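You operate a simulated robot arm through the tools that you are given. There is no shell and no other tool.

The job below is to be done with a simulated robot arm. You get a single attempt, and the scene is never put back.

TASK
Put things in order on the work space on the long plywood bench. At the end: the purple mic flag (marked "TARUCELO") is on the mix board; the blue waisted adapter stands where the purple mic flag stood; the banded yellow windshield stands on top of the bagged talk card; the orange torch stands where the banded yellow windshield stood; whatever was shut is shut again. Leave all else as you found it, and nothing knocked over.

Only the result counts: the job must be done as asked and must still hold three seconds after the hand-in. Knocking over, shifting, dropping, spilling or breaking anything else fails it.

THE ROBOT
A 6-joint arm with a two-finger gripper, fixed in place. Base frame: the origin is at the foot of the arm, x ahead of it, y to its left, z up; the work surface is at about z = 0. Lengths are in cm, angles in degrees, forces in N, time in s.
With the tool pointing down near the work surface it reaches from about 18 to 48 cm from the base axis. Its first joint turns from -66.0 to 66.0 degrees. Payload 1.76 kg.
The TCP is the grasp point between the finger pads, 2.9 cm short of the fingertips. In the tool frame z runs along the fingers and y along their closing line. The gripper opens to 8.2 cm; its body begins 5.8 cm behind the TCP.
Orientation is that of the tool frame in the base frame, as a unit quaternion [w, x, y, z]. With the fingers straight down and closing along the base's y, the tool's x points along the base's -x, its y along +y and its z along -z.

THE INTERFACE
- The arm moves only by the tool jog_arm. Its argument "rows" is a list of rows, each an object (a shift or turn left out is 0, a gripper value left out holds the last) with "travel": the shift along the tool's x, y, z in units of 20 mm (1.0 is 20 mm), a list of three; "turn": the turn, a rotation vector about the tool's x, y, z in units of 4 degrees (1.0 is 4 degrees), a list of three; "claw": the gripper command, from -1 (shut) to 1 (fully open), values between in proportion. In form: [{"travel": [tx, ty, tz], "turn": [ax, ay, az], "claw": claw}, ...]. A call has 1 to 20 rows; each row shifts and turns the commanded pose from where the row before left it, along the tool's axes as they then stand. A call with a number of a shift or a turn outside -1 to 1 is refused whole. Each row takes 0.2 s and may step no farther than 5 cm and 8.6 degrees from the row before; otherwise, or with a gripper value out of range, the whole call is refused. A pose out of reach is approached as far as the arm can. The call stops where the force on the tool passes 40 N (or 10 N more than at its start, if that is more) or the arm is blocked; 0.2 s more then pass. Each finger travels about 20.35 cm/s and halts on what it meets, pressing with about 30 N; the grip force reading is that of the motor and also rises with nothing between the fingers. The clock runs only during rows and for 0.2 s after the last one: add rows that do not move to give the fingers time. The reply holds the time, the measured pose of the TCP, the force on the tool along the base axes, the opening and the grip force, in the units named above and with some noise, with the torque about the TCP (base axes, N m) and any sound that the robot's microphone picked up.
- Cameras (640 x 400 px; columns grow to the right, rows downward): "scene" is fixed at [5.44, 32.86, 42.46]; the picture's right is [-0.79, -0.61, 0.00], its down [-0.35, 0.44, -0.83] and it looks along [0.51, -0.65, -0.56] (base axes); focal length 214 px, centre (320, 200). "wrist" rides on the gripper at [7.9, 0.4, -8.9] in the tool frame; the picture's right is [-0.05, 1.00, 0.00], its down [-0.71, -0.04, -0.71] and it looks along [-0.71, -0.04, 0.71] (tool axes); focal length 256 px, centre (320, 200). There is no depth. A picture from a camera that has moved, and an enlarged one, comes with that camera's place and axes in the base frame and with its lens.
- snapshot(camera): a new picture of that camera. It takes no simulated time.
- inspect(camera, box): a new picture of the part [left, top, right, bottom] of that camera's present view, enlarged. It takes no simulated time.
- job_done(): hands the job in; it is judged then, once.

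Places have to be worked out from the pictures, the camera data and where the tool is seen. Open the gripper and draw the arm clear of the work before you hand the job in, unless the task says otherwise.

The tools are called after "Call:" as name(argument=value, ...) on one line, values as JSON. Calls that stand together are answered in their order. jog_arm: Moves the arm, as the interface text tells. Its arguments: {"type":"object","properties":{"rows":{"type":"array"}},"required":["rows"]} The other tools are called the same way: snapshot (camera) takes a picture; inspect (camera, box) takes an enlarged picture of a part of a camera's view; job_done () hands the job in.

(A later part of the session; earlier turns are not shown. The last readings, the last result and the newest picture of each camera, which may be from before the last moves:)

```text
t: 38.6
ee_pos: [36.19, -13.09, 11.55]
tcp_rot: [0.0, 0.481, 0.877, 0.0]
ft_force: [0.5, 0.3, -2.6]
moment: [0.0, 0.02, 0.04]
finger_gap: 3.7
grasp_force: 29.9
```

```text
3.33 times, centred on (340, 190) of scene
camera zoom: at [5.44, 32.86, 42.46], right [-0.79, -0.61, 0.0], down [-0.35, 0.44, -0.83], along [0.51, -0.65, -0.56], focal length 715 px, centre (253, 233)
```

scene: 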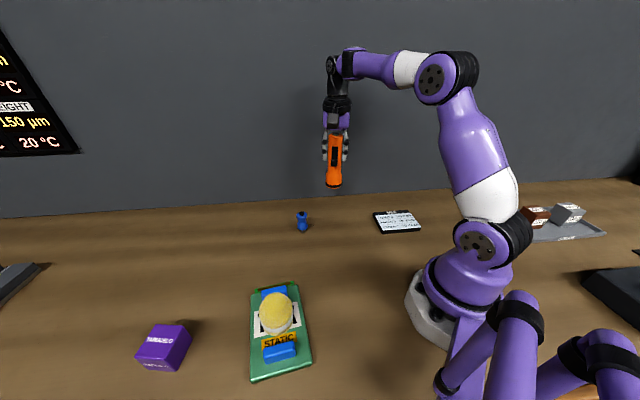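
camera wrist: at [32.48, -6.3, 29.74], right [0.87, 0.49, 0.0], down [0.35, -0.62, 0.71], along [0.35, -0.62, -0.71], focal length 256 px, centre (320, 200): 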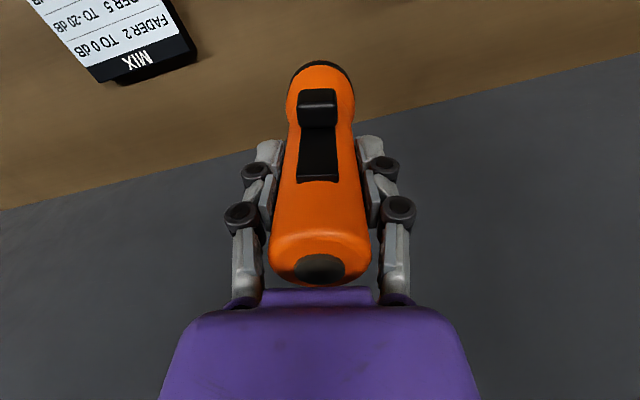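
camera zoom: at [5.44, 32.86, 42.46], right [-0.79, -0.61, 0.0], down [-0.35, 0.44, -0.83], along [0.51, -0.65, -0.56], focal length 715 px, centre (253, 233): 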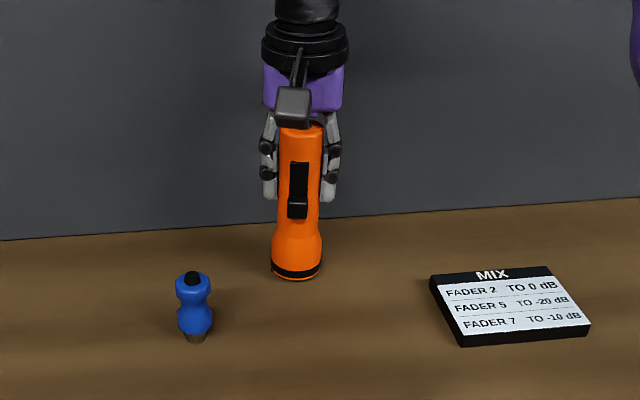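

The torch's foot lines up with where the windshield's foot was in this view. I lower it in 1–2 mm steps until it touches.

Call:
jog_arm(rows=[{"travel": [0, 0, 0.1]}, {"travel": [0, 0, 0.1]}, {"travel": [0, 0, 0]}])

Call:
jog_arm(rows=[{"travel": [0, 0, 0.07]}, {"travel": [0, 0, 0]}])

Call:
jog_arm(rows=[{"travel": [0, 0, 0.05]}, {"travel": [0, 0, 0]}])

```text
t: 39.4
ee_pos: [36.29, -13.19, 11.13]
tcp_rot: [0.0, 0.481, 0.877, 0.0]
ft_force: [0.1, -0.4, -2.8]
moment: [-0.03, 0.01, 0.03]
finger_gap: 3.7
grasp_force: 30.1
```

```text
t: 40.0
ee_pos: [36.31, -13.04, 10.81]
tcp_rot: [0.0, 0.482, 0.876, 0.0]
ft_force: [0.0, 0.9, -2.1]
moment: [0.02, 0.01, 0.01]
finger_gap: 3.68
grasp_force: 29.9
```

```text
t: 40.6
ee_pos: [36.33, -13.12, 11.01]
tcp_rot: [0.0, 0.481, 0.877, 0.0]
ft_force: [0.6, -0.6, -2.4]
moment: [-0.03, 0.01, 0.0]
finger_gap: 3.7
grasp_force: 30.1
```

There's no contact yet; the force is still just the torch's weight. I continue in 1 mm steps.

Call:
jog_arm(rows=[{"travel": [0, 0, 0.05]}, {"travel": [0, 0, 0]}])

Call:
jog_arm(rows=[{"travel": [0, 0, 0.04]}, {"travel": [0, 0, 0]}])

```text
t: 41.2
ee_pos: [36.27, -13.17, 10.87]
tcp_rot: [0.0, 0.481, 0.876, 0.0]
ft_force: [0.2, 0.3, -1.8]
moment: [0.06, -0.01, -0.02]
finger_gap: 3.71
grasp_force: 30.0
```

```text
t: 41.8
ee_pos: [36.38, -13.07, 10.77]
tcp_rot: [0.0, 0.481, 0.877, 0.001]
ft_force: [-4.3, 5.3, 16.7]
moment: [0.5, 0.4, -0.01]
finger_gap: 3.72
grasp_force: 29.9
```

Contact: 16.7 N with some side load at the foot. I back off by half a millimetre to relieve it before opening.

Call:
jog_arm(rows=[{"travel": [0, 0, -0.025]}, {"travel": [0, 0, 0]}])

Call:
inspect(camera="scene", box=[270, 130, 410, 250])

```text
t: 42.4
ee_pos: [36.25, -13.03, 10.83]
tcp_rot: [0.001, 0.481, 0.877, 0.001]
ft_force: [2.3, 2.3, 6.4]
moment: [0.12, -0.14, -0.01]
finger_gap: 3.69
grasp_force: 29.8
```

```text
3.33 times, centred on (340, 190) of scene
camera zoom: at [5.44, 32.86, 42.46], right [-0.79, -0.61, 0.0], down [-0.35, 0.44, -0.83], along [0.51, -0.65, -0.56], focal length 715 px, centre (253, 233)
```

zoom: 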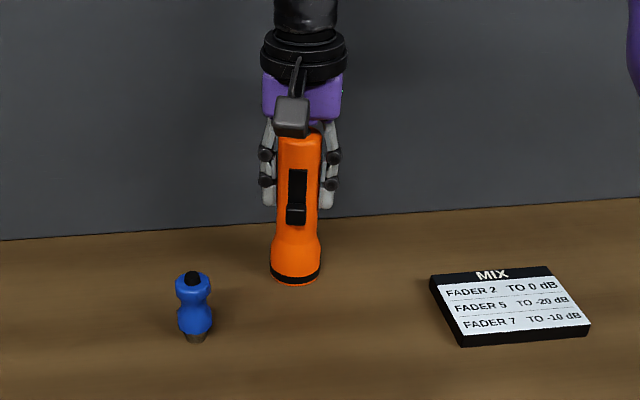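

The load is down to about 6 N and the torch stands upright on the table. I open slowly.

Call:
jog_arm(rows=[{"claw": -0.15}, {"claw": -0.1}, {"claw": -0.05}, {"claw": 0.0}, {"claw": 0.1}, {"claw": 0.3}, {"claw": 0.6}, {"claw": 1}, {"claw": 1}])

Call:
snapshot(camera="wrist")

Call:
inspect(camera="scene", box=[270, 130, 410, 250])

```text
t: 44.4
ee_pos: [36.35, -13.12, 10.86]
tcp_rot: [0.0, 0.48, 0.877, 0.0]
ft_force: [0.6, 0.4, -0.4]
moment: [-0.01, -0.02, -0.02]
finger_gap: 8.2
grasp_force: 0.0
```

```text
taken
camera wrist: at [32.45, -6.24, 19.67], right [0.87, 0.49, 0.0], down [0.35, -0.62, 0.71], along [0.35, -0.62, -0.71], focal length 256 px, centre (320, 200)
```

wrist: 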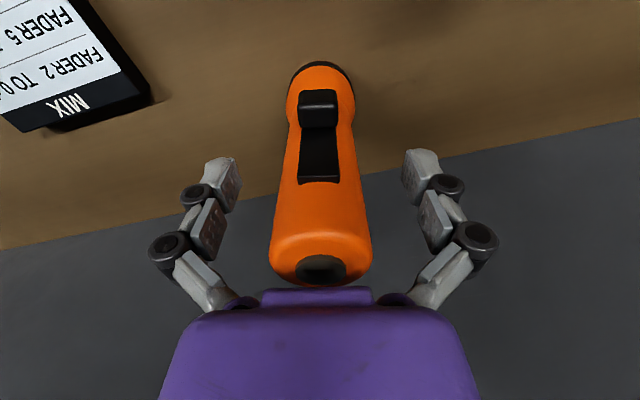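

```text
3.33 times, centred on (340, 190) of scene
camera zoom: at [5.44, 32.86, 42.46], right [-0.79, -0.61, 0.0], down [-0.35, 0.44, -0.83], along [0.51, -0.65, -0.56], focal length 715 px, centre (253, 233)
```

zoom: 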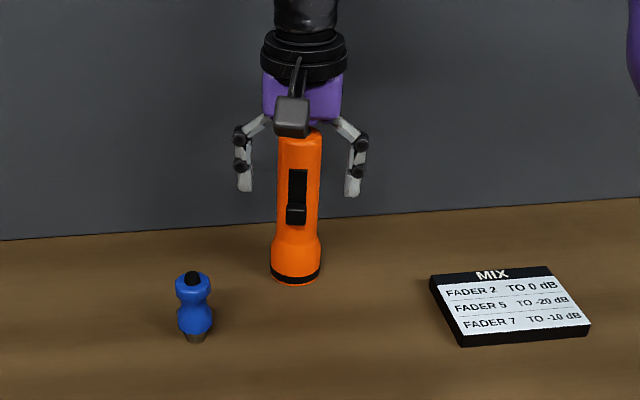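

The torch stands freely. I lift straight up clear of it and then turn the tool by −92.7°, to line up with the mic flag's faces (edges at about 35° and 125°).

Call:
jog_arm(rows=[{"travel": [0, 0, -0.3]}, {"travel": [0, 0, -0.6]}, {"travel": [0, 0, -1]}, {"travel": [0, 0, -1]}, {"travel": [0, 0, -1]}, {"travel": [0, 0, -1]}, {"travel": [0, 0, -1]}, {"travel": [0, 0, 0]}])

Call:
jog_arm(rows=[{"turn": [0, 0, -1]}, {"turn": [0, 0, -1]}, {"turn": [0, 0, -1]}, {"turn": [0, 0, -1]}, {"turn": [0, 0, -1]}, {"turn": [0, 0, -1]}, {"turn": [0, 0, -1]}, {"turn": [0, 0, -1]}, {"turn": [0, 0, -1]}, {"turn": [0, 0, -1]}, {"turn": [0, 0, -1]}, {"turn": [0, 0, -1]}, {"turn": [0, 0, -1]}, {"turn": [0, 0, -1]}, {"turn": [0, 0, -1]}, {"turn": [0, 0, -1]}, {"turn": [0, 0, -1]}, {"turn": [0, 0, -1]}, {"turn": [0, 0, -1]}, {"turn": [0, 0, -1]}])

Call:
jog_arm(rows=[{"turn": [0, 0, -1]}, {"turn": [0, 0, -1]}, {"turn": [0, 0, -1]}, {"turn": [0, 0, -0.2]}, {"travel": [0, 0, 0]}])

Call:
snapshot(camera="scene")

Call:
snapshot(camera="wrist")

```text
t: 46.2
ee_pos: [36.31, -12.97, 22.55]
tcp_rot: [0.0, 0.481, 0.877, 0.0]
ft_force: [-0.3, 0.5, 0.0]
moment: [-0.03, 0.0, 0.02]
finger_gap: 8.2
grasp_force: 0.1
```

```text
t: 50.4
ee_pos: [36.34, -13.28, 22.6]
tcp_rot: [0.0, -0.196, 0.981, 0.0]
ft_force: [0.0, -0.4, 0.2]
moment: [0.04, 0.02, -0.03]
finger_gap: 8.23
grasp_force: 0.1
```

```text
t: 51.6
ee_pos: [36.42, -13.12, 22.66]
tcp_rot: [0.0, -0.303, 0.953, -0.001]
ft_force: [0.3, 0.4, -1.0]
moment: [-0.01, 0.03, 0.02]
finger_gap: 8.21
grasp_force: 0.0
```

```text
taken
```

scene: 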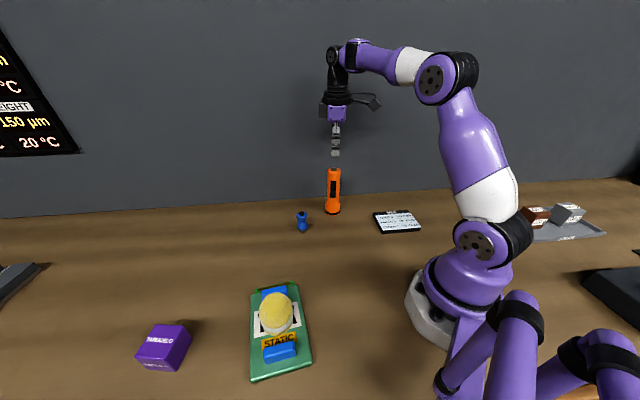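

```text
taken
camera wrist: at [29.64, -17.4, 31.45], right [-0.53, 0.85, 0.0], down [0.6, 0.38, 0.71], along [0.6, 0.38, -0.71], focal length 256 px, centre (320, 200)
```

wrist: 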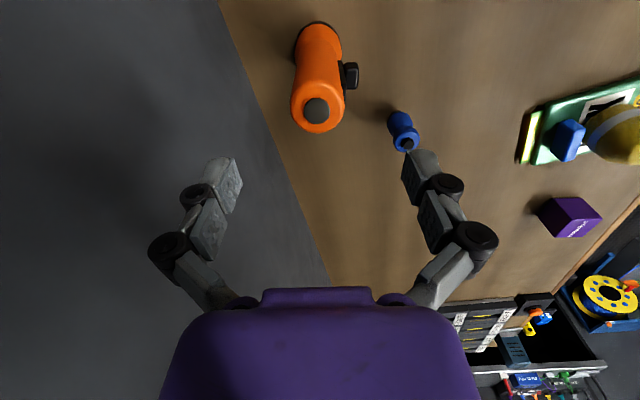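

The torch stands at the windshield's old spot. Now I carry the empty gripper across to near the mic flag, staying high.

Call:
jog_arm(rows=[{"travel": [-0.493, 0.907, 0]}, {"travel": [-0.493, 0.907, 0]}, {"travel": [-0.493, 0.907, 0]}, {"travel": [-0.493, 0.907, 0]}, {"travel": [-0.493, 0.907, 0]}, {"travel": [-0.493, 0.907, 0]}, {"travel": [-0.493, 0.907, 0]}, {"travel": [-0.493, 0.907, 0]}, {"travel": [-0.493, 0.907, 0]}, {"travel": [-0.493, 0.907, 0]}, {"travel": [-0.493, 0.907, 0]}])

Call:
jog_arm(rows=[{"travel": [-0.493, 0.907, 0]}, {"travel": [-0.493, 0.907, 0]}, {"travel": [-0.493, 0.907, 0]}, {"travel": [-0.493, 0.907, 0]}, {"travel": [-0.493, 0.907, 0]}, {"travel": [-0.493, 0.907, 0]}, {"travel": [-0.493, 0.907, 0]}, {"travel": [-0.493, 0.907, 0]}, {"travel": [-0.493, 0.907, 0]}, {"travel": [-0.493, 0.907, 0]}, {"travel": [-0.493, 0.907, 0]}, {"travel": [0, 0, 0]}])

Call:
snapshot(camera="wrist")

Call:
snapshot(camera="scene")

```text
t: 54.0
ee_pos: [33.63, 9.32, 22.62]
tcp_rot: [0.0, -0.302, 0.953, 0.0]
ft_force: [-0.1, 0.5, -1.1]
moment: [0.0, 0.0, 0.03]
finger_gap: 8.21
grasp_force: 0.1
```

```text
t: 56.6
ee_pos: [30.32, 31.34, 22.18]
tcp_rot: [0.001, -0.303, 0.953, 0.0]
ft_force: [0.0, -0.5, -0.5]
moment: [-0.05, 0.01, -0.01]
finger_gap: 8.19
grasp_force: 0.1
out of reach, approached as far as the arm can: row 11
```

```text
taken
camera wrist: at [23.69, 27.02, 30.91], right [-0.53, 0.85, 0.0], down [0.6, 0.38, 0.71], along [0.6, 0.38, -0.71], focal length 256 px, centre (320, 200)
```

wrist: 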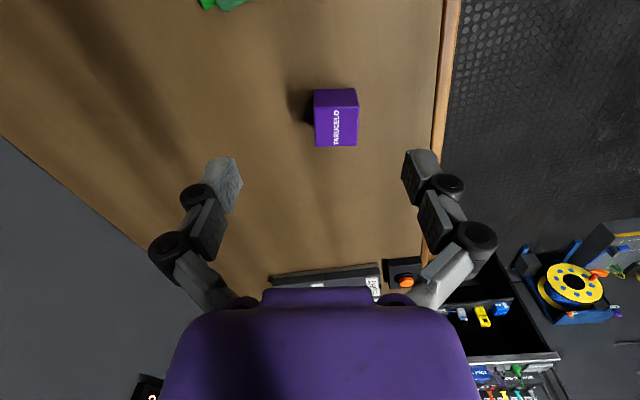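

```text
taken
```

scene: 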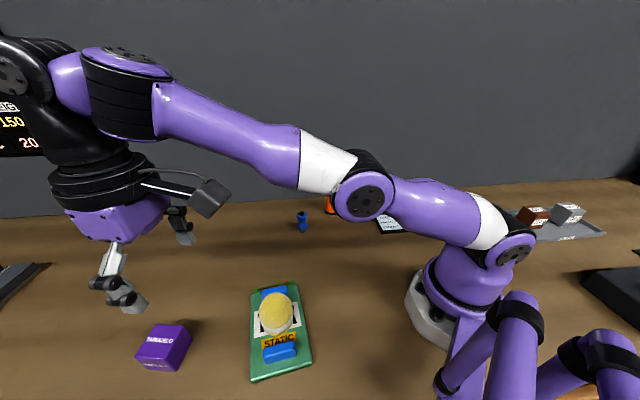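

Straight down the arm can't reach that far at this height, so I'll tilt the fingers outward about 20° for the flag. First I zoom in on it from here.

Call:
inspect(camera="wrist", box=[280, 60, 400, 170])

Call:
inspect(camera="wrist", box=[380, 180, 640, 400])

```text
3.64 times, centred on (340, 115) of wrist
camera zoom: at [23.69, 27.02, 30.91], right [-0.53, 0.85, 0.0], down [0.6, 0.38, 0.71], along [0.6, 0.38, -0.71], focal length 931 px, centre (247, 509)
```

zoom: 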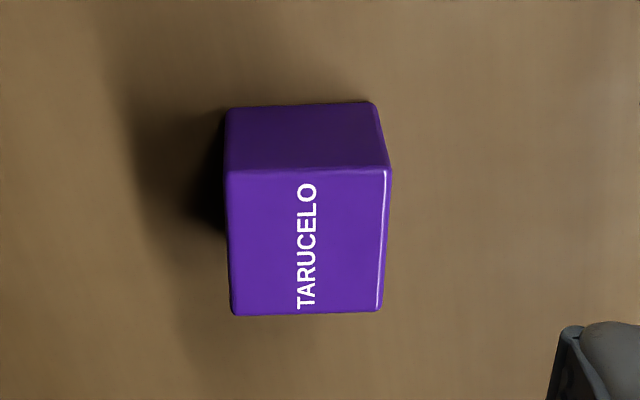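

```text
1.82 times, centred on (510, 290) of wrist
camera zoom: at [23.69, 27.02, 30.91], right [-0.53, 0.85, 0.0], down [0.6, 0.38, 0.71], along [0.6, 0.38, -0.71], focal length 465 px, centre (-26, 36)
```

zoom: 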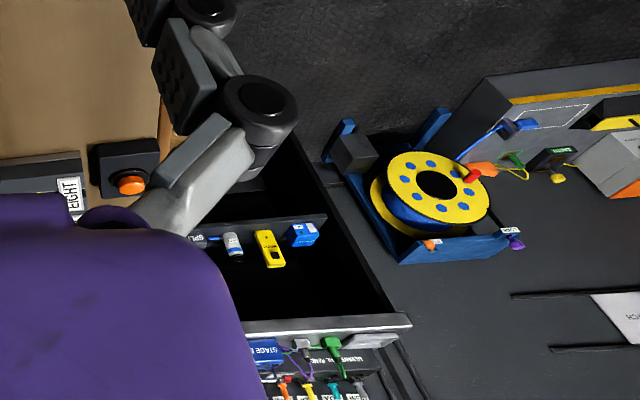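

The flag's top centre is at (35.0,36.4), its side is about 4.7, and its faces match the present tool heading within a degree. I now tilt the tool 20° about its y so the fingers point outward, and read the pose.

Call:
jog_arm(rows=[{"turn": [0, -1, 0]}, {"turn": [0, -1, 0]}, {"turn": [0, -1, 0]}, {"turn": [0, -1, 0]}, {"turn": [0, -1, 0]}, {"travel": [0, 0, 0]}])

Call:
snapshot(camera="wrist")

```text
t: 58.0
ee_pos: [30.11, 31.92, 22.04]
tcp_rot: [0.132, -0.299, 0.943, 0.058]
ft_force: [-0.4, -0.2, -0.3]
moment: [-0.01, 0.0, 0.02]
finger_gap: 8.23
grasp_force: 0.1
out of reach, approached as far as the arm can: row 1, 2
```

```text
taken
camera wrist: at [21.94, 26.28, 28.45], right [-0.54, 0.84, 0.04], down [0.43, 0.22, 0.88], along [0.73, 0.49, -0.48], focal length 256 px, centre (320, 200)
```

wrist: 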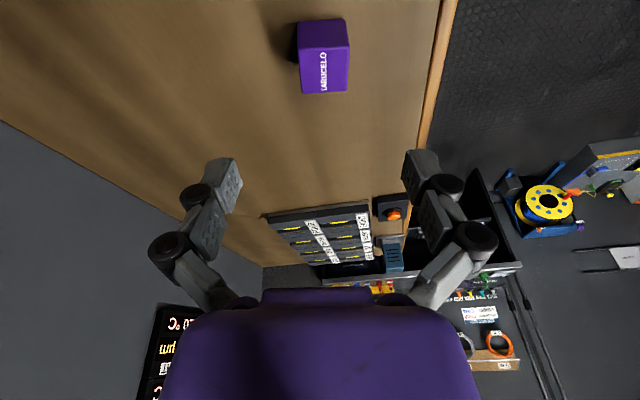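

Part of the tilt was clipped while out of reach: the tool is at 16.7° with a slight roll of 1.8°. I correct the roll and complete the 20° tilt.

Call:
jog_arm(rows=[{"turn": [0.46, -0.42, 0]}, {"turn": [0, -0.42, 0]}, {"travel": [0, 0, 0]}])

```text
t: 58.8
ee_pos: [30.19, 32.08, 22.12]
tcp_rot: [0.163, -0.295, 0.94, 0.051]
ft_force: [0.4, -0.1, 0.3]
moment: [-0.01, 0.03, 0.0]
finger_gap: 8.17
grasp_force: 0.1
```

The tilt is now 19.7° at azimuth 35°, with the closing axis level. I move to a pre-grasp point above the flag at (35.0,36.4,11).

Call:
jog_arm(rows=[{"travel": [-0.149, 0.0525, 0.79]}, {"travel": [-0.149, 0.0525, 0.79]}, {"travel": [-0.149, 0.0525, 0.79]}, {"travel": [-0.149, 0.0525, 0.79]}, {"travel": [-0.149, 0.0525, 0.79]}, {"travel": [-0.149, 0.0525, 0.79]}, {"travel": [-0.149, 0.0525, 0.79]}, {"travel": [-0.149, 0.0525, 0.79]}, {"travel": [0, 0, 0]}])

Call:
snapshot(camera="wrist")

Call:
snapshot(camera="scene")

```text
t: 60.8
ee_pos: [35.06, 36.56, 11.01]
tcp_rot: [0.163, -0.295, 0.94, 0.051]
ft_force: [0.6, 0.9, 0.7]
moment: [0.01, -0.02, 0.02]
finger_gap: 8.2
grasp_force: 0.0
```

```text
taken
camera wrist: at [26.36, 30.71, 16.75], right [-0.53, 0.85, 0.02], down [0.37, 0.21, 0.9], along [0.76, 0.49, -0.43], focal length 256 px, centre (320, 200)
```

wrist: 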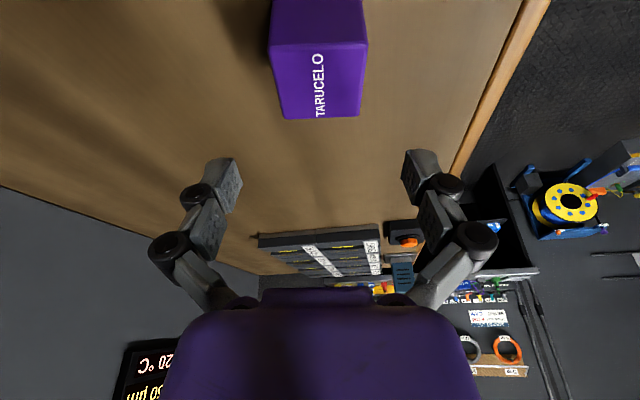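

```text
taken
```

scene: 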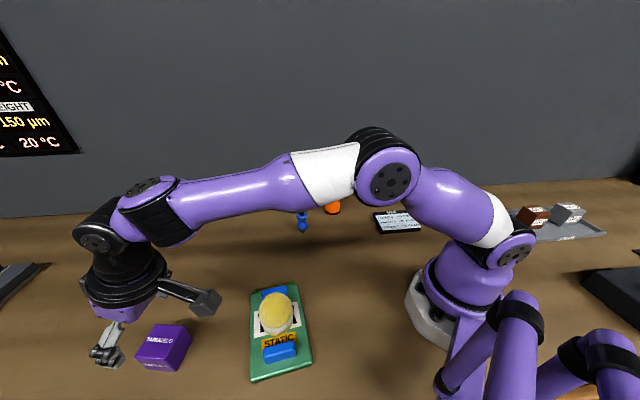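

The flag is laterally centred between the fingers. I come straight down over it to z≈3.5, keeping the tilt.

Call:
jog_arm(rows=[{"travel": [0.266, -0.01, 0.702]}, {"travel": [0.266, -0.01, 0.702]}, {"travel": [0.266, -0.01, 0.702]}, {"travel": [0, 0, 0]}])

Call:
snapshot(camera="wrist")

Call:
snapshot(camera="scene")

```text
t: 61.8
ee_pos: [35.36, 36.33, 6.6]
tcp_rot: [0.164, -0.295, 0.94, 0.051]
ft_force: [0.0, 1.1, 0.0]
moment: [-0.03, 0.01, -0.01]
finger_gap: 8.2
grasp_force: 0.2
```

```text
taken
camera wrist: at [26.47, 30.66, 12.24], right [-0.53, 0.85, 0.02], down [0.37, 0.21, 0.9], along [0.76, 0.49, -0.43], focal length 256 px, centre (320, 200)
```

wrist: 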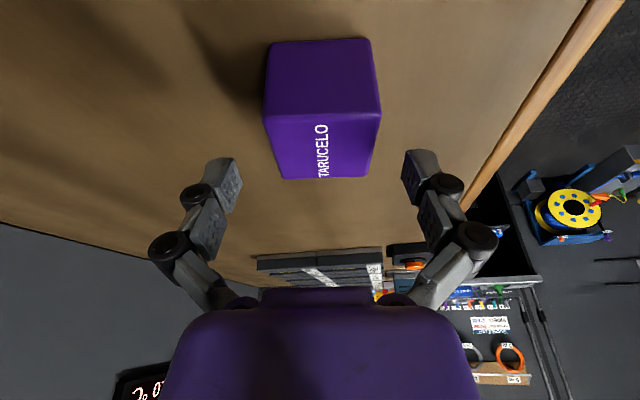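

```text
taken
```

scene: 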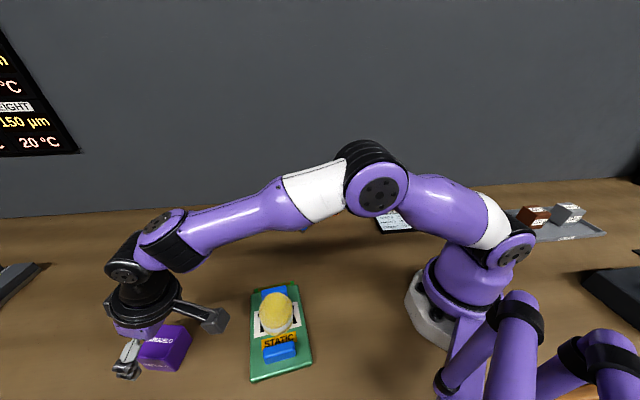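

The flag is slightly to the right and inward of the TCP. I correct by 2–3 mm while finishing the descent to z≈3.5, then look before closing.

Call:
jog_arm(rows=[{"travel": [0.22, 0.033, 0.47]}, {"travel": [0.22, 0.033, 0.47]}, {"travel": [0.22, 0.033, 0.47]}, {"travel": [0, 0, 0]}])

Call:
snapshot(camera="wrist")

Call:
snapshot(camera="scene")

```text
t: 62.8
ee_pos: [34.9, 36.26, 3.54]
tcp_rot: [0.164, -0.295, 0.94, 0.051]
ft_force: [0.0, 0.2, 0.2]
moment: [0.01, -0.02, 0.0]
finger_gap: 8.22
grasp_force: 0.0
```

```text
taken
camera wrist: at [26.02, 30.61, 9.1], right [-0.53, 0.85, 0.02], down [0.37, 0.21, 0.9], along [0.76, 0.49, -0.43], focal length 256 px, centre (320, 200)
```

wrist: 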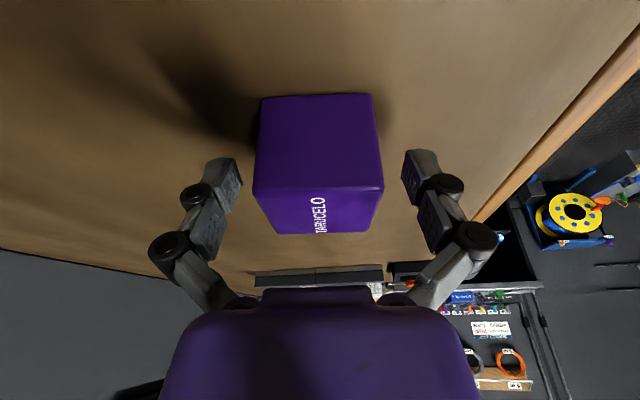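

```text
taken
```

scene: 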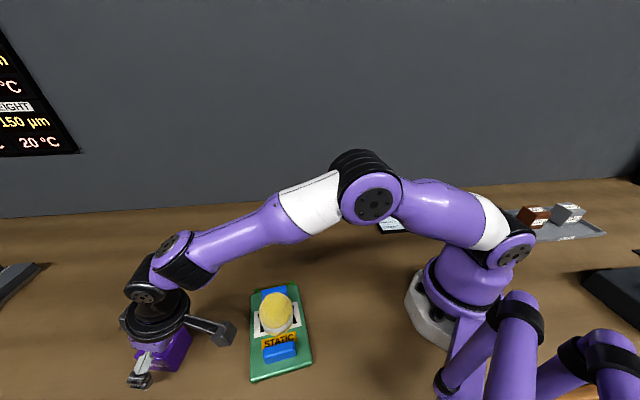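

The flag is centred between the fingers; its base centre computes to (35.0,36.4). I close gradually.

Call:
jog_arm(rows=[{"claw": 0.5}, {"claw": 0.3}, {"claw": 0.15}, {"claw": -0.1}, {"claw": -0.1}])

Call:
snapshot(camera="wrist")

```text
t: 64.0
ee_pos: [34.9, 36.35, 3.43]
tcp_rot: [0.164, -0.295, 0.94, 0.052]
ft_force: [-1.5, 0.2, 2.9]
moment: [0.0, 0.07, 0.01]
finger_gap: 4.9
grasp_force: 30.0
```

```text
taken
camera wrist: at [26.03, 30.62, 9.13], right [-0.53, 0.85, 0.02], down [0.37, 0.21, 0.9], along [0.76, 0.49, -0.43], focal length 256 px, centre (320, 200)
```

wrist: 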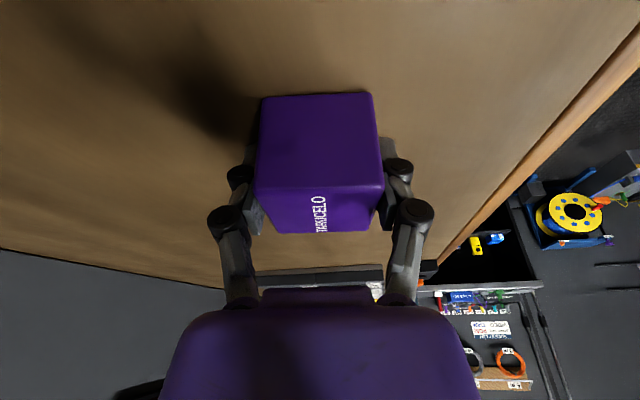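

The grip is firm at a 4.9 cm gap. I lift straight up with the tilt kept, then check.

Call:
jog_arm(rows=[{"travel": [-0.1, 0, -0.28]}, {"travel": [-0.22, 0, -0.62]}, {"travel": [-0.27, 0, -0.753]}, {"travel": [-0.27, 0, -0.753]}, {"travel": [-0.27, 0, -0.753]}, {"travel": [-0.22, 0, -0.62]}, {"travel": [0, 0, 0]}])

Call:
snapshot(camera="wrist")

Call:
snapshot(camera="scene")

```text
t: 65.6
ee_pos: [34.52, 36.39, 11.56]
tcp_rot: [0.164, -0.295, 0.94, 0.051]
ft_force: [-0.4, 0.9, -0.6]
moment: [-0.02, -0.01, 0.01]
finger_gap: 4.88
grasp_force: 30.1
```

```text
taken
camera wrist: at [25.87, 30.69, 17.28], right [-0.53, 0.85, 0.02], down [0.37, 0.21, 0.9], along [0.76, 0.49, -0.43], focal length 256 px, centre (320, 200)
```

wrist: 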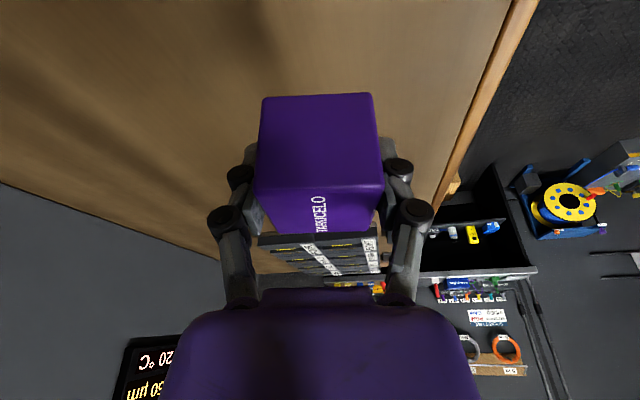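

```text
taken
```

scene: 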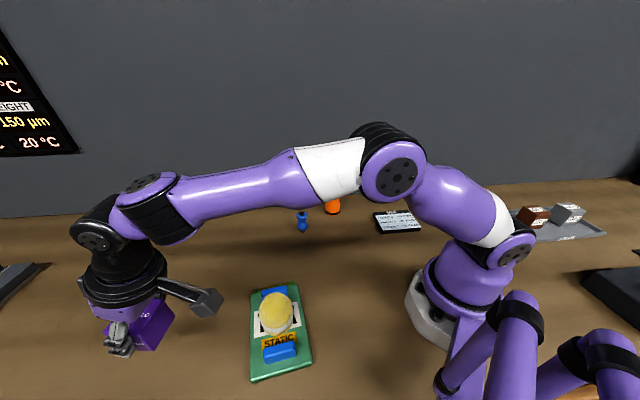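

The flag is lifted cleanly. I raise and retract to about (26,28,20), then undo the tilt so the flag is level again.

Call:
jog_arm(rows=[{"travel": [0.524, -0.12, -0.751]}, {"travel": [0.524, -0.12, -0.751]}, {"travel": [0.524, -0.12, -0.751]}, {"travel": [0.524, -0.12, -0.751]}, {"travel": [0.524, -0.12, -0.751]}, {"travel": [0.524, -0.12, -0.751]}, {"travel": [0.524, -0.12, -0.751]}, {"travel": [0.524, -0.12, -0.751]}, {"turn": [0, 0.985, 0]}, {"turn": [0, 0.985, 0]}, {"turn": [0, 0.985, 0]}, {"turn": [0, 0.985, 0]}, {"turn": [0, 0.985, 0]}, {"travel": [0, 0, 0]}])

Call:
snapshot(camera="wrist")

Call:
snapshot(camera="scene")

```text
t: 68.6
ee_pos: [26.12, 27.99, 19.98]
tcp_rot: [0.001, -0.301, 0.954, -0.001]
ft_force: [-0.2, -0.8, -0.6]
moment: [-0.01, 0.02, -0.01]
finger_gap: 4.89
grasp_force: 29.8
```

```text
taken
camera wrist: at [19.33, 23.7, 28.79], right [-0.53, 0.85, 0.0], down [0.6, 0.37, 0.71], along [0.6, 0.37, -0.71], focal length 256 px, centre (320, 200)
```

wrist: 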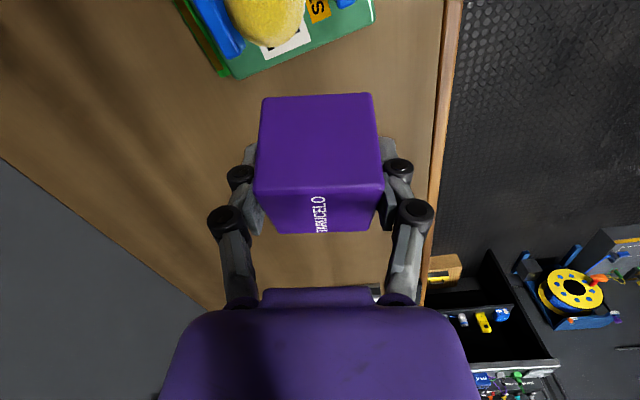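

```text
taken
```

scene: 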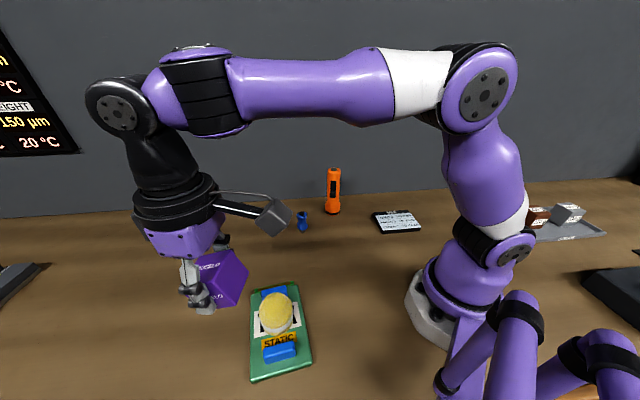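

The tool is level again with the flag in hand. I swing through a waypoint at about (31,5) at this height, then turn 80° so that the camera faces outward over the mix board and the flag lines up with it.

Call:
jog_arm(rows=[{"travel": [0.383, -0.903, 0]}, {"travel": [0.383, -0.903, 0]}, {"travel": [0.383, -0.903, 0]}, {"travel": [0.383, -0.903, 0]}, {"travel": [0.383, -0.903, 0]}, {"travel": [0.383, -0.903, 0]}, {"travel": [0.383, -0.903, 0]}, {"travel": [0.383, -0.903, 0]}, {"travel": [0.383, -0.903, 0]}, {"travel": [0.383, -0.903, 0]}, {"travel": [0.383, -0.903, 0]}, {"travel": [0.383, -0.903, 0]}, {"travel": [0, 0, 0]}])

Call:
jog_arm(rows=[{"turn": [0, 0, 1]}, {"turn": [0, 0, 1]}, {"turn": [0, 0, 1]}, {"turn": [0, 0, 1]}, {"turn": [0, 0, 1]}, {"turn": [0, 0, 1]}, {"turn": [0, 0, 1]}, {"turn": [0, 0, 1]}, {"turn": [0, 0, 1]}, {"turn": [0, 0, 1]}, {"turn": [0, 0, 1]}, {"turn": [0, 0, 1]}, {"turn": [0, 0, 1]}, {"turn": [0, 0, 1]}, {"turn": [0, 0, 1]}, {"turn": [0, 0, 1]}, {"turn": [0, 0, 1]}, {"turn": [0, 0, 1]}, {"turn": [0, 0, 1]}, {"turn": [0, 0, 1]}])

Call:
snapshot(camera="wrist")

Call:
snapshot(camera="scene")

```text
t: 71.4
ee_pos: [31.01, 4.98, 19.92]
tcp_rot: [0.001, -0.3, 0.954, 0.0]
ft_force: [-0.1, 1.0, -0.5]
moment: [0.01, -0.01, 0.01]
finger_gap: 4.87
grasp_force: 30.3
```

```text
t: 75.6
ee_pos: [30.95, 4.8, 20.12]
tcp_rot: [0.001, 0.385, 0.923, 0.001]
ft_force: [0.6, 0.4, -0.9]
moment: [0.0, 0.0, 0.0]
finger_gap: 4.89
grasp_force: 30.3
```

```text
taken
camera wrist: at [25.6, 10.72, 28.83], right [0.75, 0.67, 0.0], down [0.47, -0.53, 0.71], along [0.47, -0.53, -0.71], focal length 256 px, centre (320, 200)
```

wrist: 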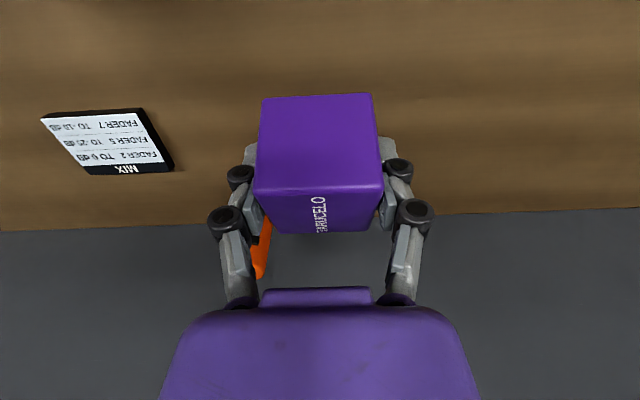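

```text
taken
```

scene: 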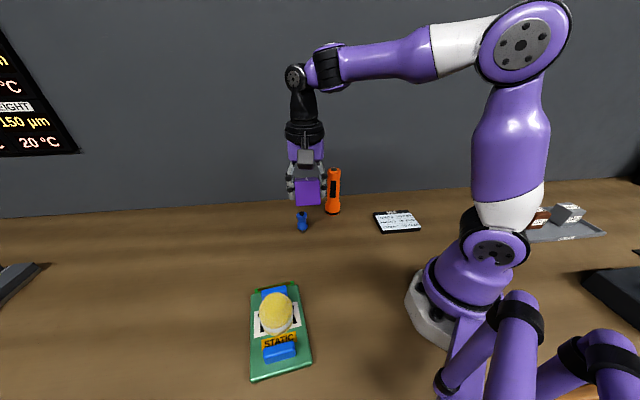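

The MIX board is now estimated at about (18,-20.5). I carry the flag toward it at this height and refine the board's location from close by.

Call:
jog_arm(rows=[{"travel": [-0.326, -0.9, 0]}, {"travel": [-0.326, -0.967, 0]}, {"travel": [-0.326, -0.967, 0]}, {"travel": [-0.326, -0.967, 0]}, {"travel": [-0.326, -0.967, 0]}, {"travel": [-0.326, -0.967, 0]}, {"travel": [-0.326, -0.967, 0]}, {"travel": [-0.326, -0.967, 0]}, {"travel": [-0.326, -0.967, 0]}, {"travel": [-0.326, -0.967, 0]}, {"travel": [-0.326, -0.967, 0]}, {"travel": [-0.326, -0.967, 0]}, {"travel": [0, 0, 0]}])

Call:
snapshot(camera="wrist")

Call:
snapshot(camera="scene")

```text
t: 78.4
ee_pos: [19.95, -17.03, 19.92]
tcp_rot: [0.001, 0.383, 0.924, 0.001]
ft_force: [-0.4, 0.3, 0.2]
moment: [-0.01, 0.02, -0.03]
finger_gap: 4.87
grasp_force: 30.1
```

```text
taken
camera wrist: at [14.79, -11.17, 28.74], right [0.74, 0.67, 0.0], down [0.47, -0.53, 0.71], along [0.47, -0.53, -0.71], focal length 256 px, centre (320, 200)
```

wrist: 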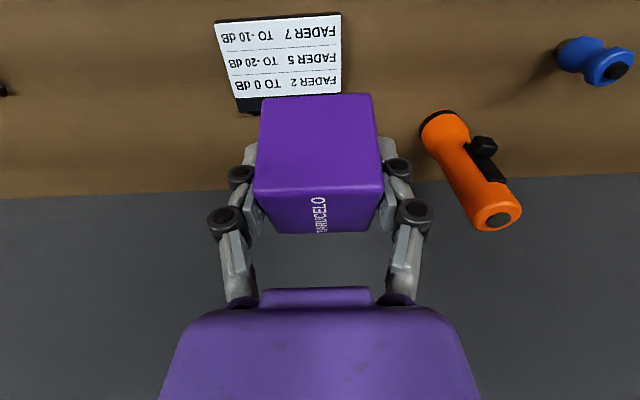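

```text
taken
```

scene: 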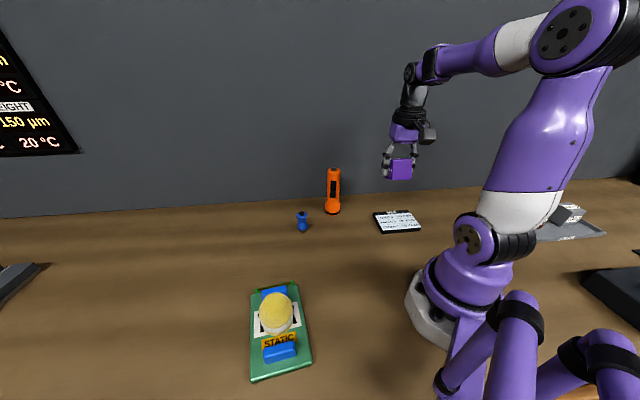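

Refined, the board's centre is about (18.0,-20.5), with an 11.5 × 8.3 cm top. I centre the flag over it and descend to a few cm above the board.

Call:
jog_arm(rows=[{"travel": [-0.305, -0.96, 0]}, {"travel": [-0.305, -0.96, 0]}, {"travel": [0, 0, 0.8]}, {"travel": [0, 0, 1]}, {"travel": [0, 0, 1]}, {"travel": [0, 0, 1]}, {"travel": [0, 0, 1]}, {"travel": [0, 0, 0.8]}, {"travel": [0, 0, 0.5]}, {"travel": [0, 0, 0]}])

Call:
snapshot(camera="wrist")

Call:
inspect(camera="scene", box=[320, 130, 480, 250])

```text
t: 80.6
ee_pos: [18.31, -20.49, 7.78]
tcp_rot: [0.002, 0.383, 0.924, 0.0]
ft_force: [-0.1, 0.3, -0.8]
moment: [0.0, -0.01, 0.01]
finger_gap: 4.87
grasp_force: 29.9
```

```text
taken
camera wrist: at [13.01, -14.69, 16.59], right [0.74, 0.67, 0.0], down [0.47, -0.53, 0.71], along [0.47, -0.53, -0.71], focal length 256 px, centre (320, 200)
```

wrist: 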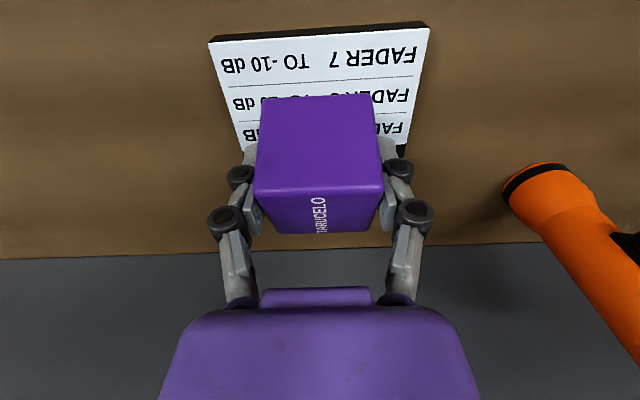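

```text
3.33 times, centred on (400, 190) of scene
camera zoom: at [5.44, 32.86, 42.46], right [-0.79, -0.61, 0.0], down [-0.35, 0.44, -0.83], along [0.51, -0.65, -0.56], focal length 715 px, centre (53, 233)
```

zoom: 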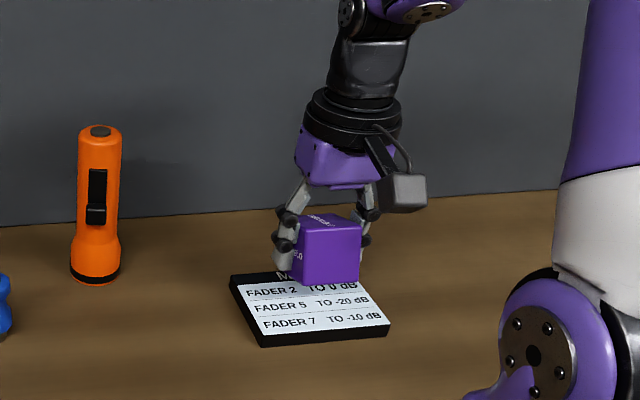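

The flag is centred over the board. I lower to about 7 mm above it, then probe.

Call:
jog_arm(rows=[{"travel": [0, 0, 0.5]}, {"travel": [0, 0, 0.5]}, {"travel": [0, 0, 0.25]}, {"travel": [0, 0, 0]}])

Call:
jog_arm(rows=[{"travel": [0, 0, 0.1]}, {"travel": [0, 0, 0]}])

Call:
jog_arm(rows=[{"travel": [0, 0, 0.07]}, {"travel": [0, 0, 0]}])

Call:
jog_arm(rows=[{"travel": [0, 0, 0.06]}, {"travel": [0, 0, 0]}])

```text
t: 81.6
ee_pos: [18.2, -20.63, 5.36]
tcp_rot: [0.002, 0.383, 0.924, 0.0]
ft_force: [2.1, 1.3, 18.5]
moment: [-0.18, -0.22, 0.0]
finger_gap: 4.9
grasp_force: 29.9
```

```text
t: 82.2
ee_pos: [18.3, -20.58, 5.06]
tcp_rot: [0.002, 0.384, 0.924, 0.0]
ft_force: [0.8, -1.6, 18.3]
moment: [-0.26, -0.18, -0.05]
finger_gap: 4.91
grasp_force: 30.3
```

```text
t: 82.8
ee_pos: [18.26, -20.67, 4.94]
tcp_rot: [0.001, 0.382, 0.924, 0.0]
ft_force: [-2.1, -2.6, 19.3]
moment: [-0.28, -0.12, -0.05]
finger_gap: 4.91
grasp_force: 29.8
```

```text
t: 83.4
ee_pos: [18.26, -20.58, 4.87]
tcp_rot: [0.001, 0.383, 0.924, 0.001]
ft_force: [2.2, 1.1, 19.0]
moment: [-0.16, -0.19, -0.01]
finger_gap: 4.88
grasp_force: 29.8
```

The board was met earlier than I expected. I see my error: the flag was gripped with the tool tilted, so levelling the tool tilted the flag about 20°. I stop pressing and look closely at how the flag and board stand.

Call:
snapshot(camera="wrist")

Call:
inspect(camera="scene", box=[360, 160, 440, 240])

Call:
inspect(camera="wrist", box=[180, 20, 440, 260])

```text
taken
camera wrist: at [12.93, -14.68, 13.72], right [0.74, 0.67, 0.0], down [0.47, -0.53, 0.71], along [0.47, -0.53, -0.71], focal length 256 px, centre (320, 200)
```

wrist: 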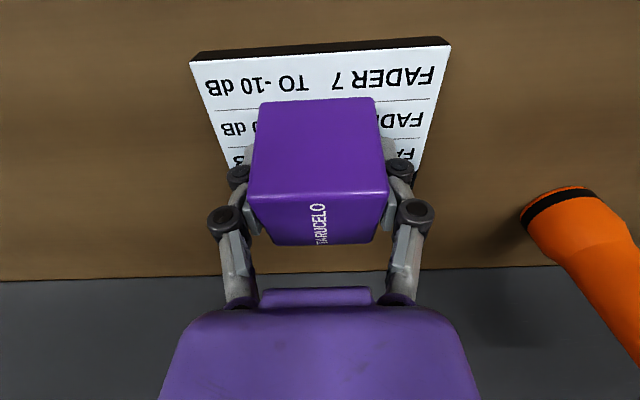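

```text
5.00 times, centred on (400, 200) of scene
camera zoom: at [5.43, 32.86, 42.46], right [-0.79, -0.61, 0.0], down [-0.35, 0.44, -0.83], along [0.51, -0.65, -0.56], focal length 1072 px, centre (-80, 200)
```

zoom: 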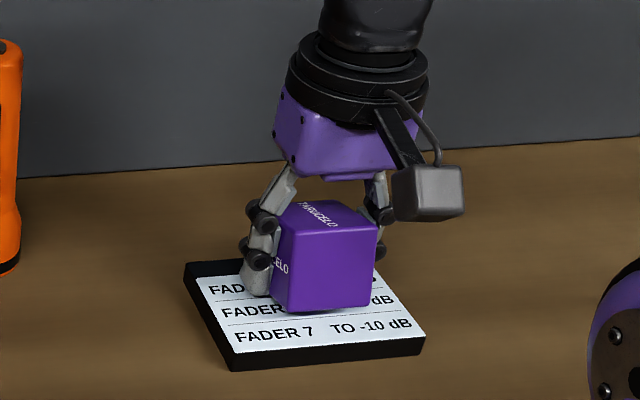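

```text
1.67 times, centred on (310, 140) of wrist
camera zoom: at [12.93, -14.68, 13.72], right [0.74, 0.67, 0.0], down [0.47, -0.53, 0.71], along [0.47, -0.53, -0.71], focal length 427 px, centre (337, 300)
```

zoom: 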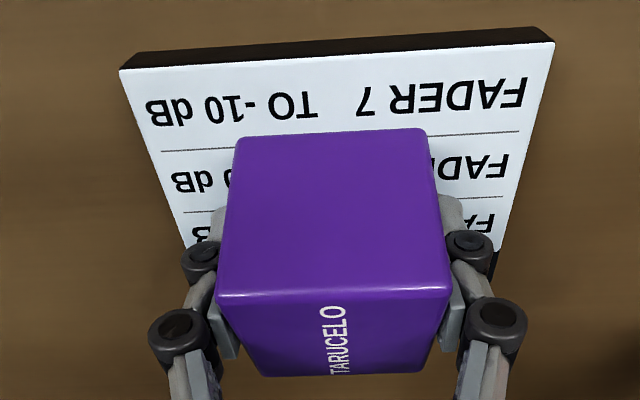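

The board hasn't moved, and the flag is still tilted about 17° relative to level, having rotated ~3° in the grip. I lift 3 cm, then tilt the tool outward by about 16.7° so the flag's base becomes level, and check.

Call:
jog_arm(rows=[{"travel": [0, 0, -0.4]}, {"travel": [0, 0, -0.6]}, {"travel": [0, 0, -0.6]}, {"turn": [0, -0.84, 0]}, {"turn": [0, -0.84, 0]}, {"turn": [0, -0.84, 0]}, {"turn": [0, -0.84, 0]}, {"turn": [0, -0.84, 0]}, {"travel": [0, 0, 0]}])

Call:
snapshot(camera="wrist")

Call:
inspect(camera="scene", box=[360, 150, 440, 240])

Call:
snapshot(camera="scene")

```text
t: 85.4
ee_pos: [18.29, -20.49, 7.98]
tcp_rot: [0.136, 0.379, 0.914, -0.056]
ft_force: [-0.5, -0.2, 0.1]
moment: [0.03, 0.01, 0.03]
finger_gap: 4.89
grasp_force: 29.8
```

```text
taken
camera wrist: at [11.41, -13.05, 14.19], right [0.74, 0.67, 0.02], down [0.3, -0.36, 0.88], along [0.6, -0.65, -0.47], focal length 256 px, centre (320, 200)
```

wrist: 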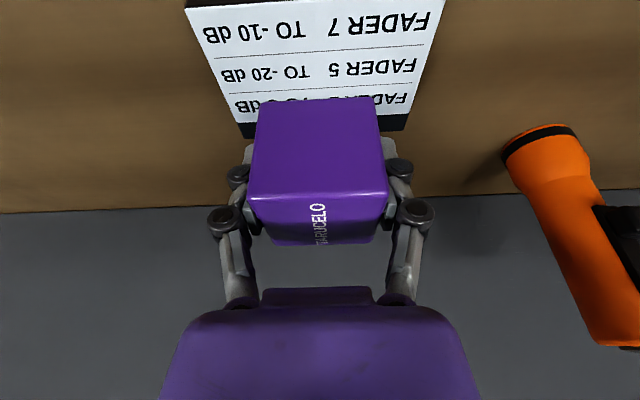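

```text
4.44 times, centred on (400, 195) of scene
camera zoom: at [5.44, 32.86, 42.46], right [-0.79, -0.61, 0.0], down [-0.35, 0.44, -0.83], along [0.51, -0.65, -0.56], focal length 953 px, centre (-36, 222)
```

zoom: 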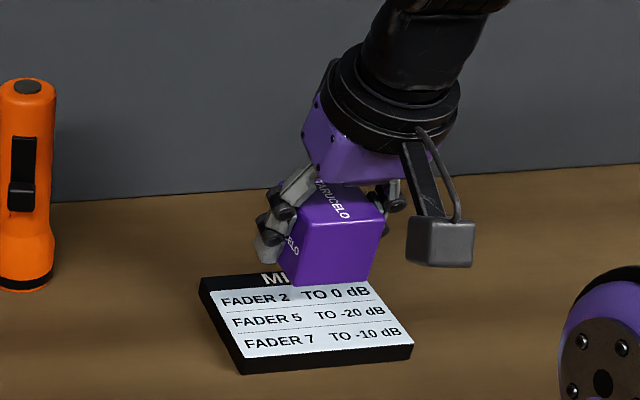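

```text
taken
```

scene: 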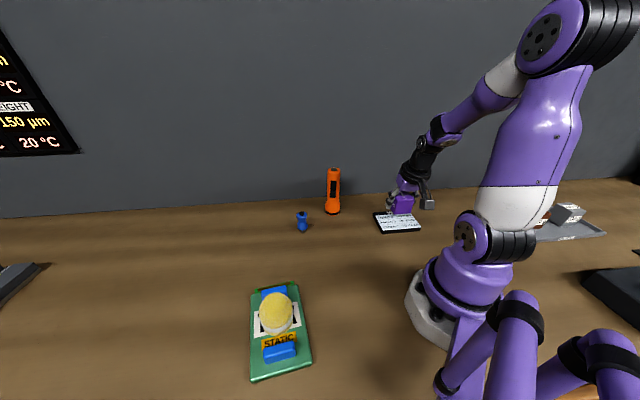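

The flag now looks level. I lower straight down (along base z) by 2.4 cm and read the force.

Call:
jog_arm(rows=[{"travel": [0.117, 0, 0.383]}, {"travel": [0.117, 0, 0.383]}, {"travel": [0.117, 0, 0.383]}, {"travel": [0, 0, 0]}])

Call:
inspect(camera="scene", box=[365, 180, 435, 240])

Call:
inspect(camera="wrist", box=[180, 20, 440, 260])

```text
t: 86.4
ee_pos: [18.42, -20.49, 5.53]
tcp_rot: [0.136, 0.379, 0.914, -0.055]
ft_force: [-0.5, 0.8, -0.7]
moment: [-0.02, 0.03, 0.03]
finger_gap: 4.86
grasp_force: 30.0
```

```text
6.67 times, centred on (400, 210) of scene
camera zoom: at [5.44, 32.86, 42.46], right [-0.79, -0.61, 0.0], down [-0.35, 0.44, -0.83], along [0.51, -0.65, -0.56], focal length 1430 px, centre (-213, 133)
```

zoom: 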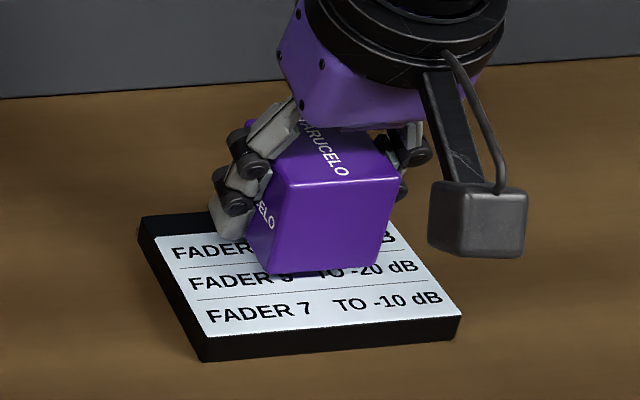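

```text
1.67 times, centred on (310, 140) of wrist
camera zoom: at [11.51, -13.05, 11.74], right [0.74, 0.67, 0.02], down [0.3, -0.36, 0.88], along [0.6, -0.65, -0.47], focal length 427 px, centre (337, 300)
```

zoom: 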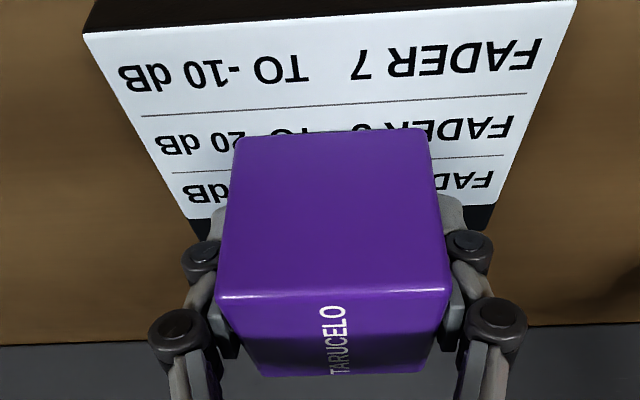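

There's no contact at z=5.5. I continue in roughly 2 mm vertical steps, one call at a time.

Call:
jog_arm(rows=[{"travel": [0.044, 0, 0.144]}, {"travel": [0.044, 0, 0.144]}, {"travel": [0, 0, 0]}])

```text
t: 87.2
ee_pos: [18.26, -20.46, 4.99]
tcp_rot: [0.136, 0.379, 0.914, -0.055]
ft_force: [0.2, 0.1, 0.3]
moment: [-0.02, 0.01, 0.01]
finger_gap: 4.87
grasp_force: 30.3
```

It's free at z=5.0, so I go 2 mm more.

Call:
jog_arm(rows=[{"travel": [0.029, 0, 0.096]}, {"travel": [0, 0, 0]}])

```text
t: 87.8
ee_pos: [18.29, -20.55, 4.9]
tcp_rot: [0.136, 0.378, 0.914, -0.055]
ft_force: [0.1, 0.0, -0.2]
moment: [0.03, -0.03, -0.02]
finger_gap: 4.91
grasp_force: 29.8
```

Still no contact; another 2 mm.

Call:
jog_arm(rows=[{"travel": [0.029, 0, 0.096]}, {"travel": [0, 0, 0]}])

```text
t: 88.4
ee_pos: [18.24, -20.53, 4.68]
tcp_rot: [0.135, 0.379, 0.914, -0.055]
ft_force: [-0.1, -0.4, -0.9]
moment: [0.02, 0.0, 0.0]
finger_gap: 4.9
grasp_force: 30.4
```

No contact at 4.7; another 2 mm.

Call:
jog_arm(rows=[{"travel": [0.029, 0, 0.096]}, {"travel": [0, 0, 0]}])

Call:
inspect(camera="scene", box=[365, 180, 435, 240])

```text
t: 89.0
ee_pos: [18.19, -20.51, 4.4]
tcp_rot: [0.136, 0.379, 0.914, -0.056]
ft_force: [-1.3, 2.0, 6.0]
moment: [0.14, 0.19, -0.02]
finger_gap: 4.91
grasp_force: 30.7
```

```text
6.67 times, centred on (400, 210) of scene
camera zoom: at [5.44, 32.86, 42.46], right [-0.79, -0.61, 0.0], down [-0.35, 0.44, -0.83], along [0.51, -0.65, -0.56], focal length 1430 px, centre (-213, 133)
```

zoom: 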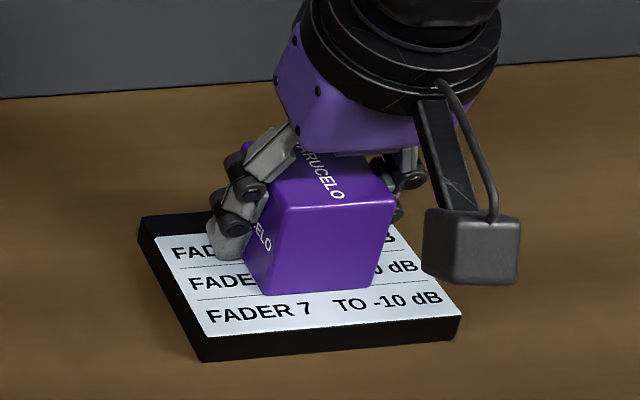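

Contact with 6 N, and the moment suggests the inward bottom edge touches first. I look at the contact line closely before settling it.

Call:
inspect(camera="wrist", box=[210, 60, 420, 220])

Call:
inspect(camera="scene", box=[380, 195, 415, 230])

```text
2.50 times, centred on (315, 140) of wrist
camera zoom: at [11.42, -13.04, 10.59], right [0.74, 0.67, 0.02], down [0.3, -0.36, 0.88], along [0.6, -0.65, -0.47], focal length 640 px, centre (332, 350)
```

zoom: 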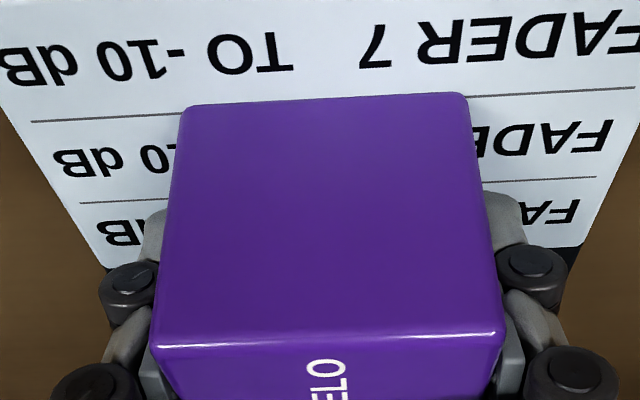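

```text
11.43 times, centred on (398, 212) of scene
camera zoom: at [5.44, 32.86, 42.46], right [-0.79, -0.61, 0.0], down [-0.35, 0.44, -0.83], along [0.51, -0.65, -0.56], focal length 2451 px, centre (-566, 57)
```

zoom: 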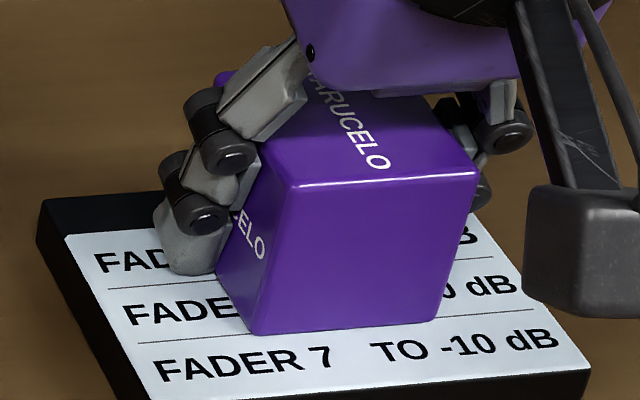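

The near edge rests on the board and any remaining tilt is small. I press about 1 mm further so the flag can settle flat in the grip.

Call:
jog_arm(rows=[{"travel": [0.012, 0, 0.04]}, {"travel": [0, 0, 0]}])

```text
t: 89.6
ee_pos: [18.32, -20.64, 4.39]
tcp_rot: [0.136, 0.379, 0.914, -0.055]
ft_force: [-1.0, 2.8, 14.1]
moment: [0.32, 0.31, -0.04]
finger_gap: 4.9
grasp_force: 30.3
```

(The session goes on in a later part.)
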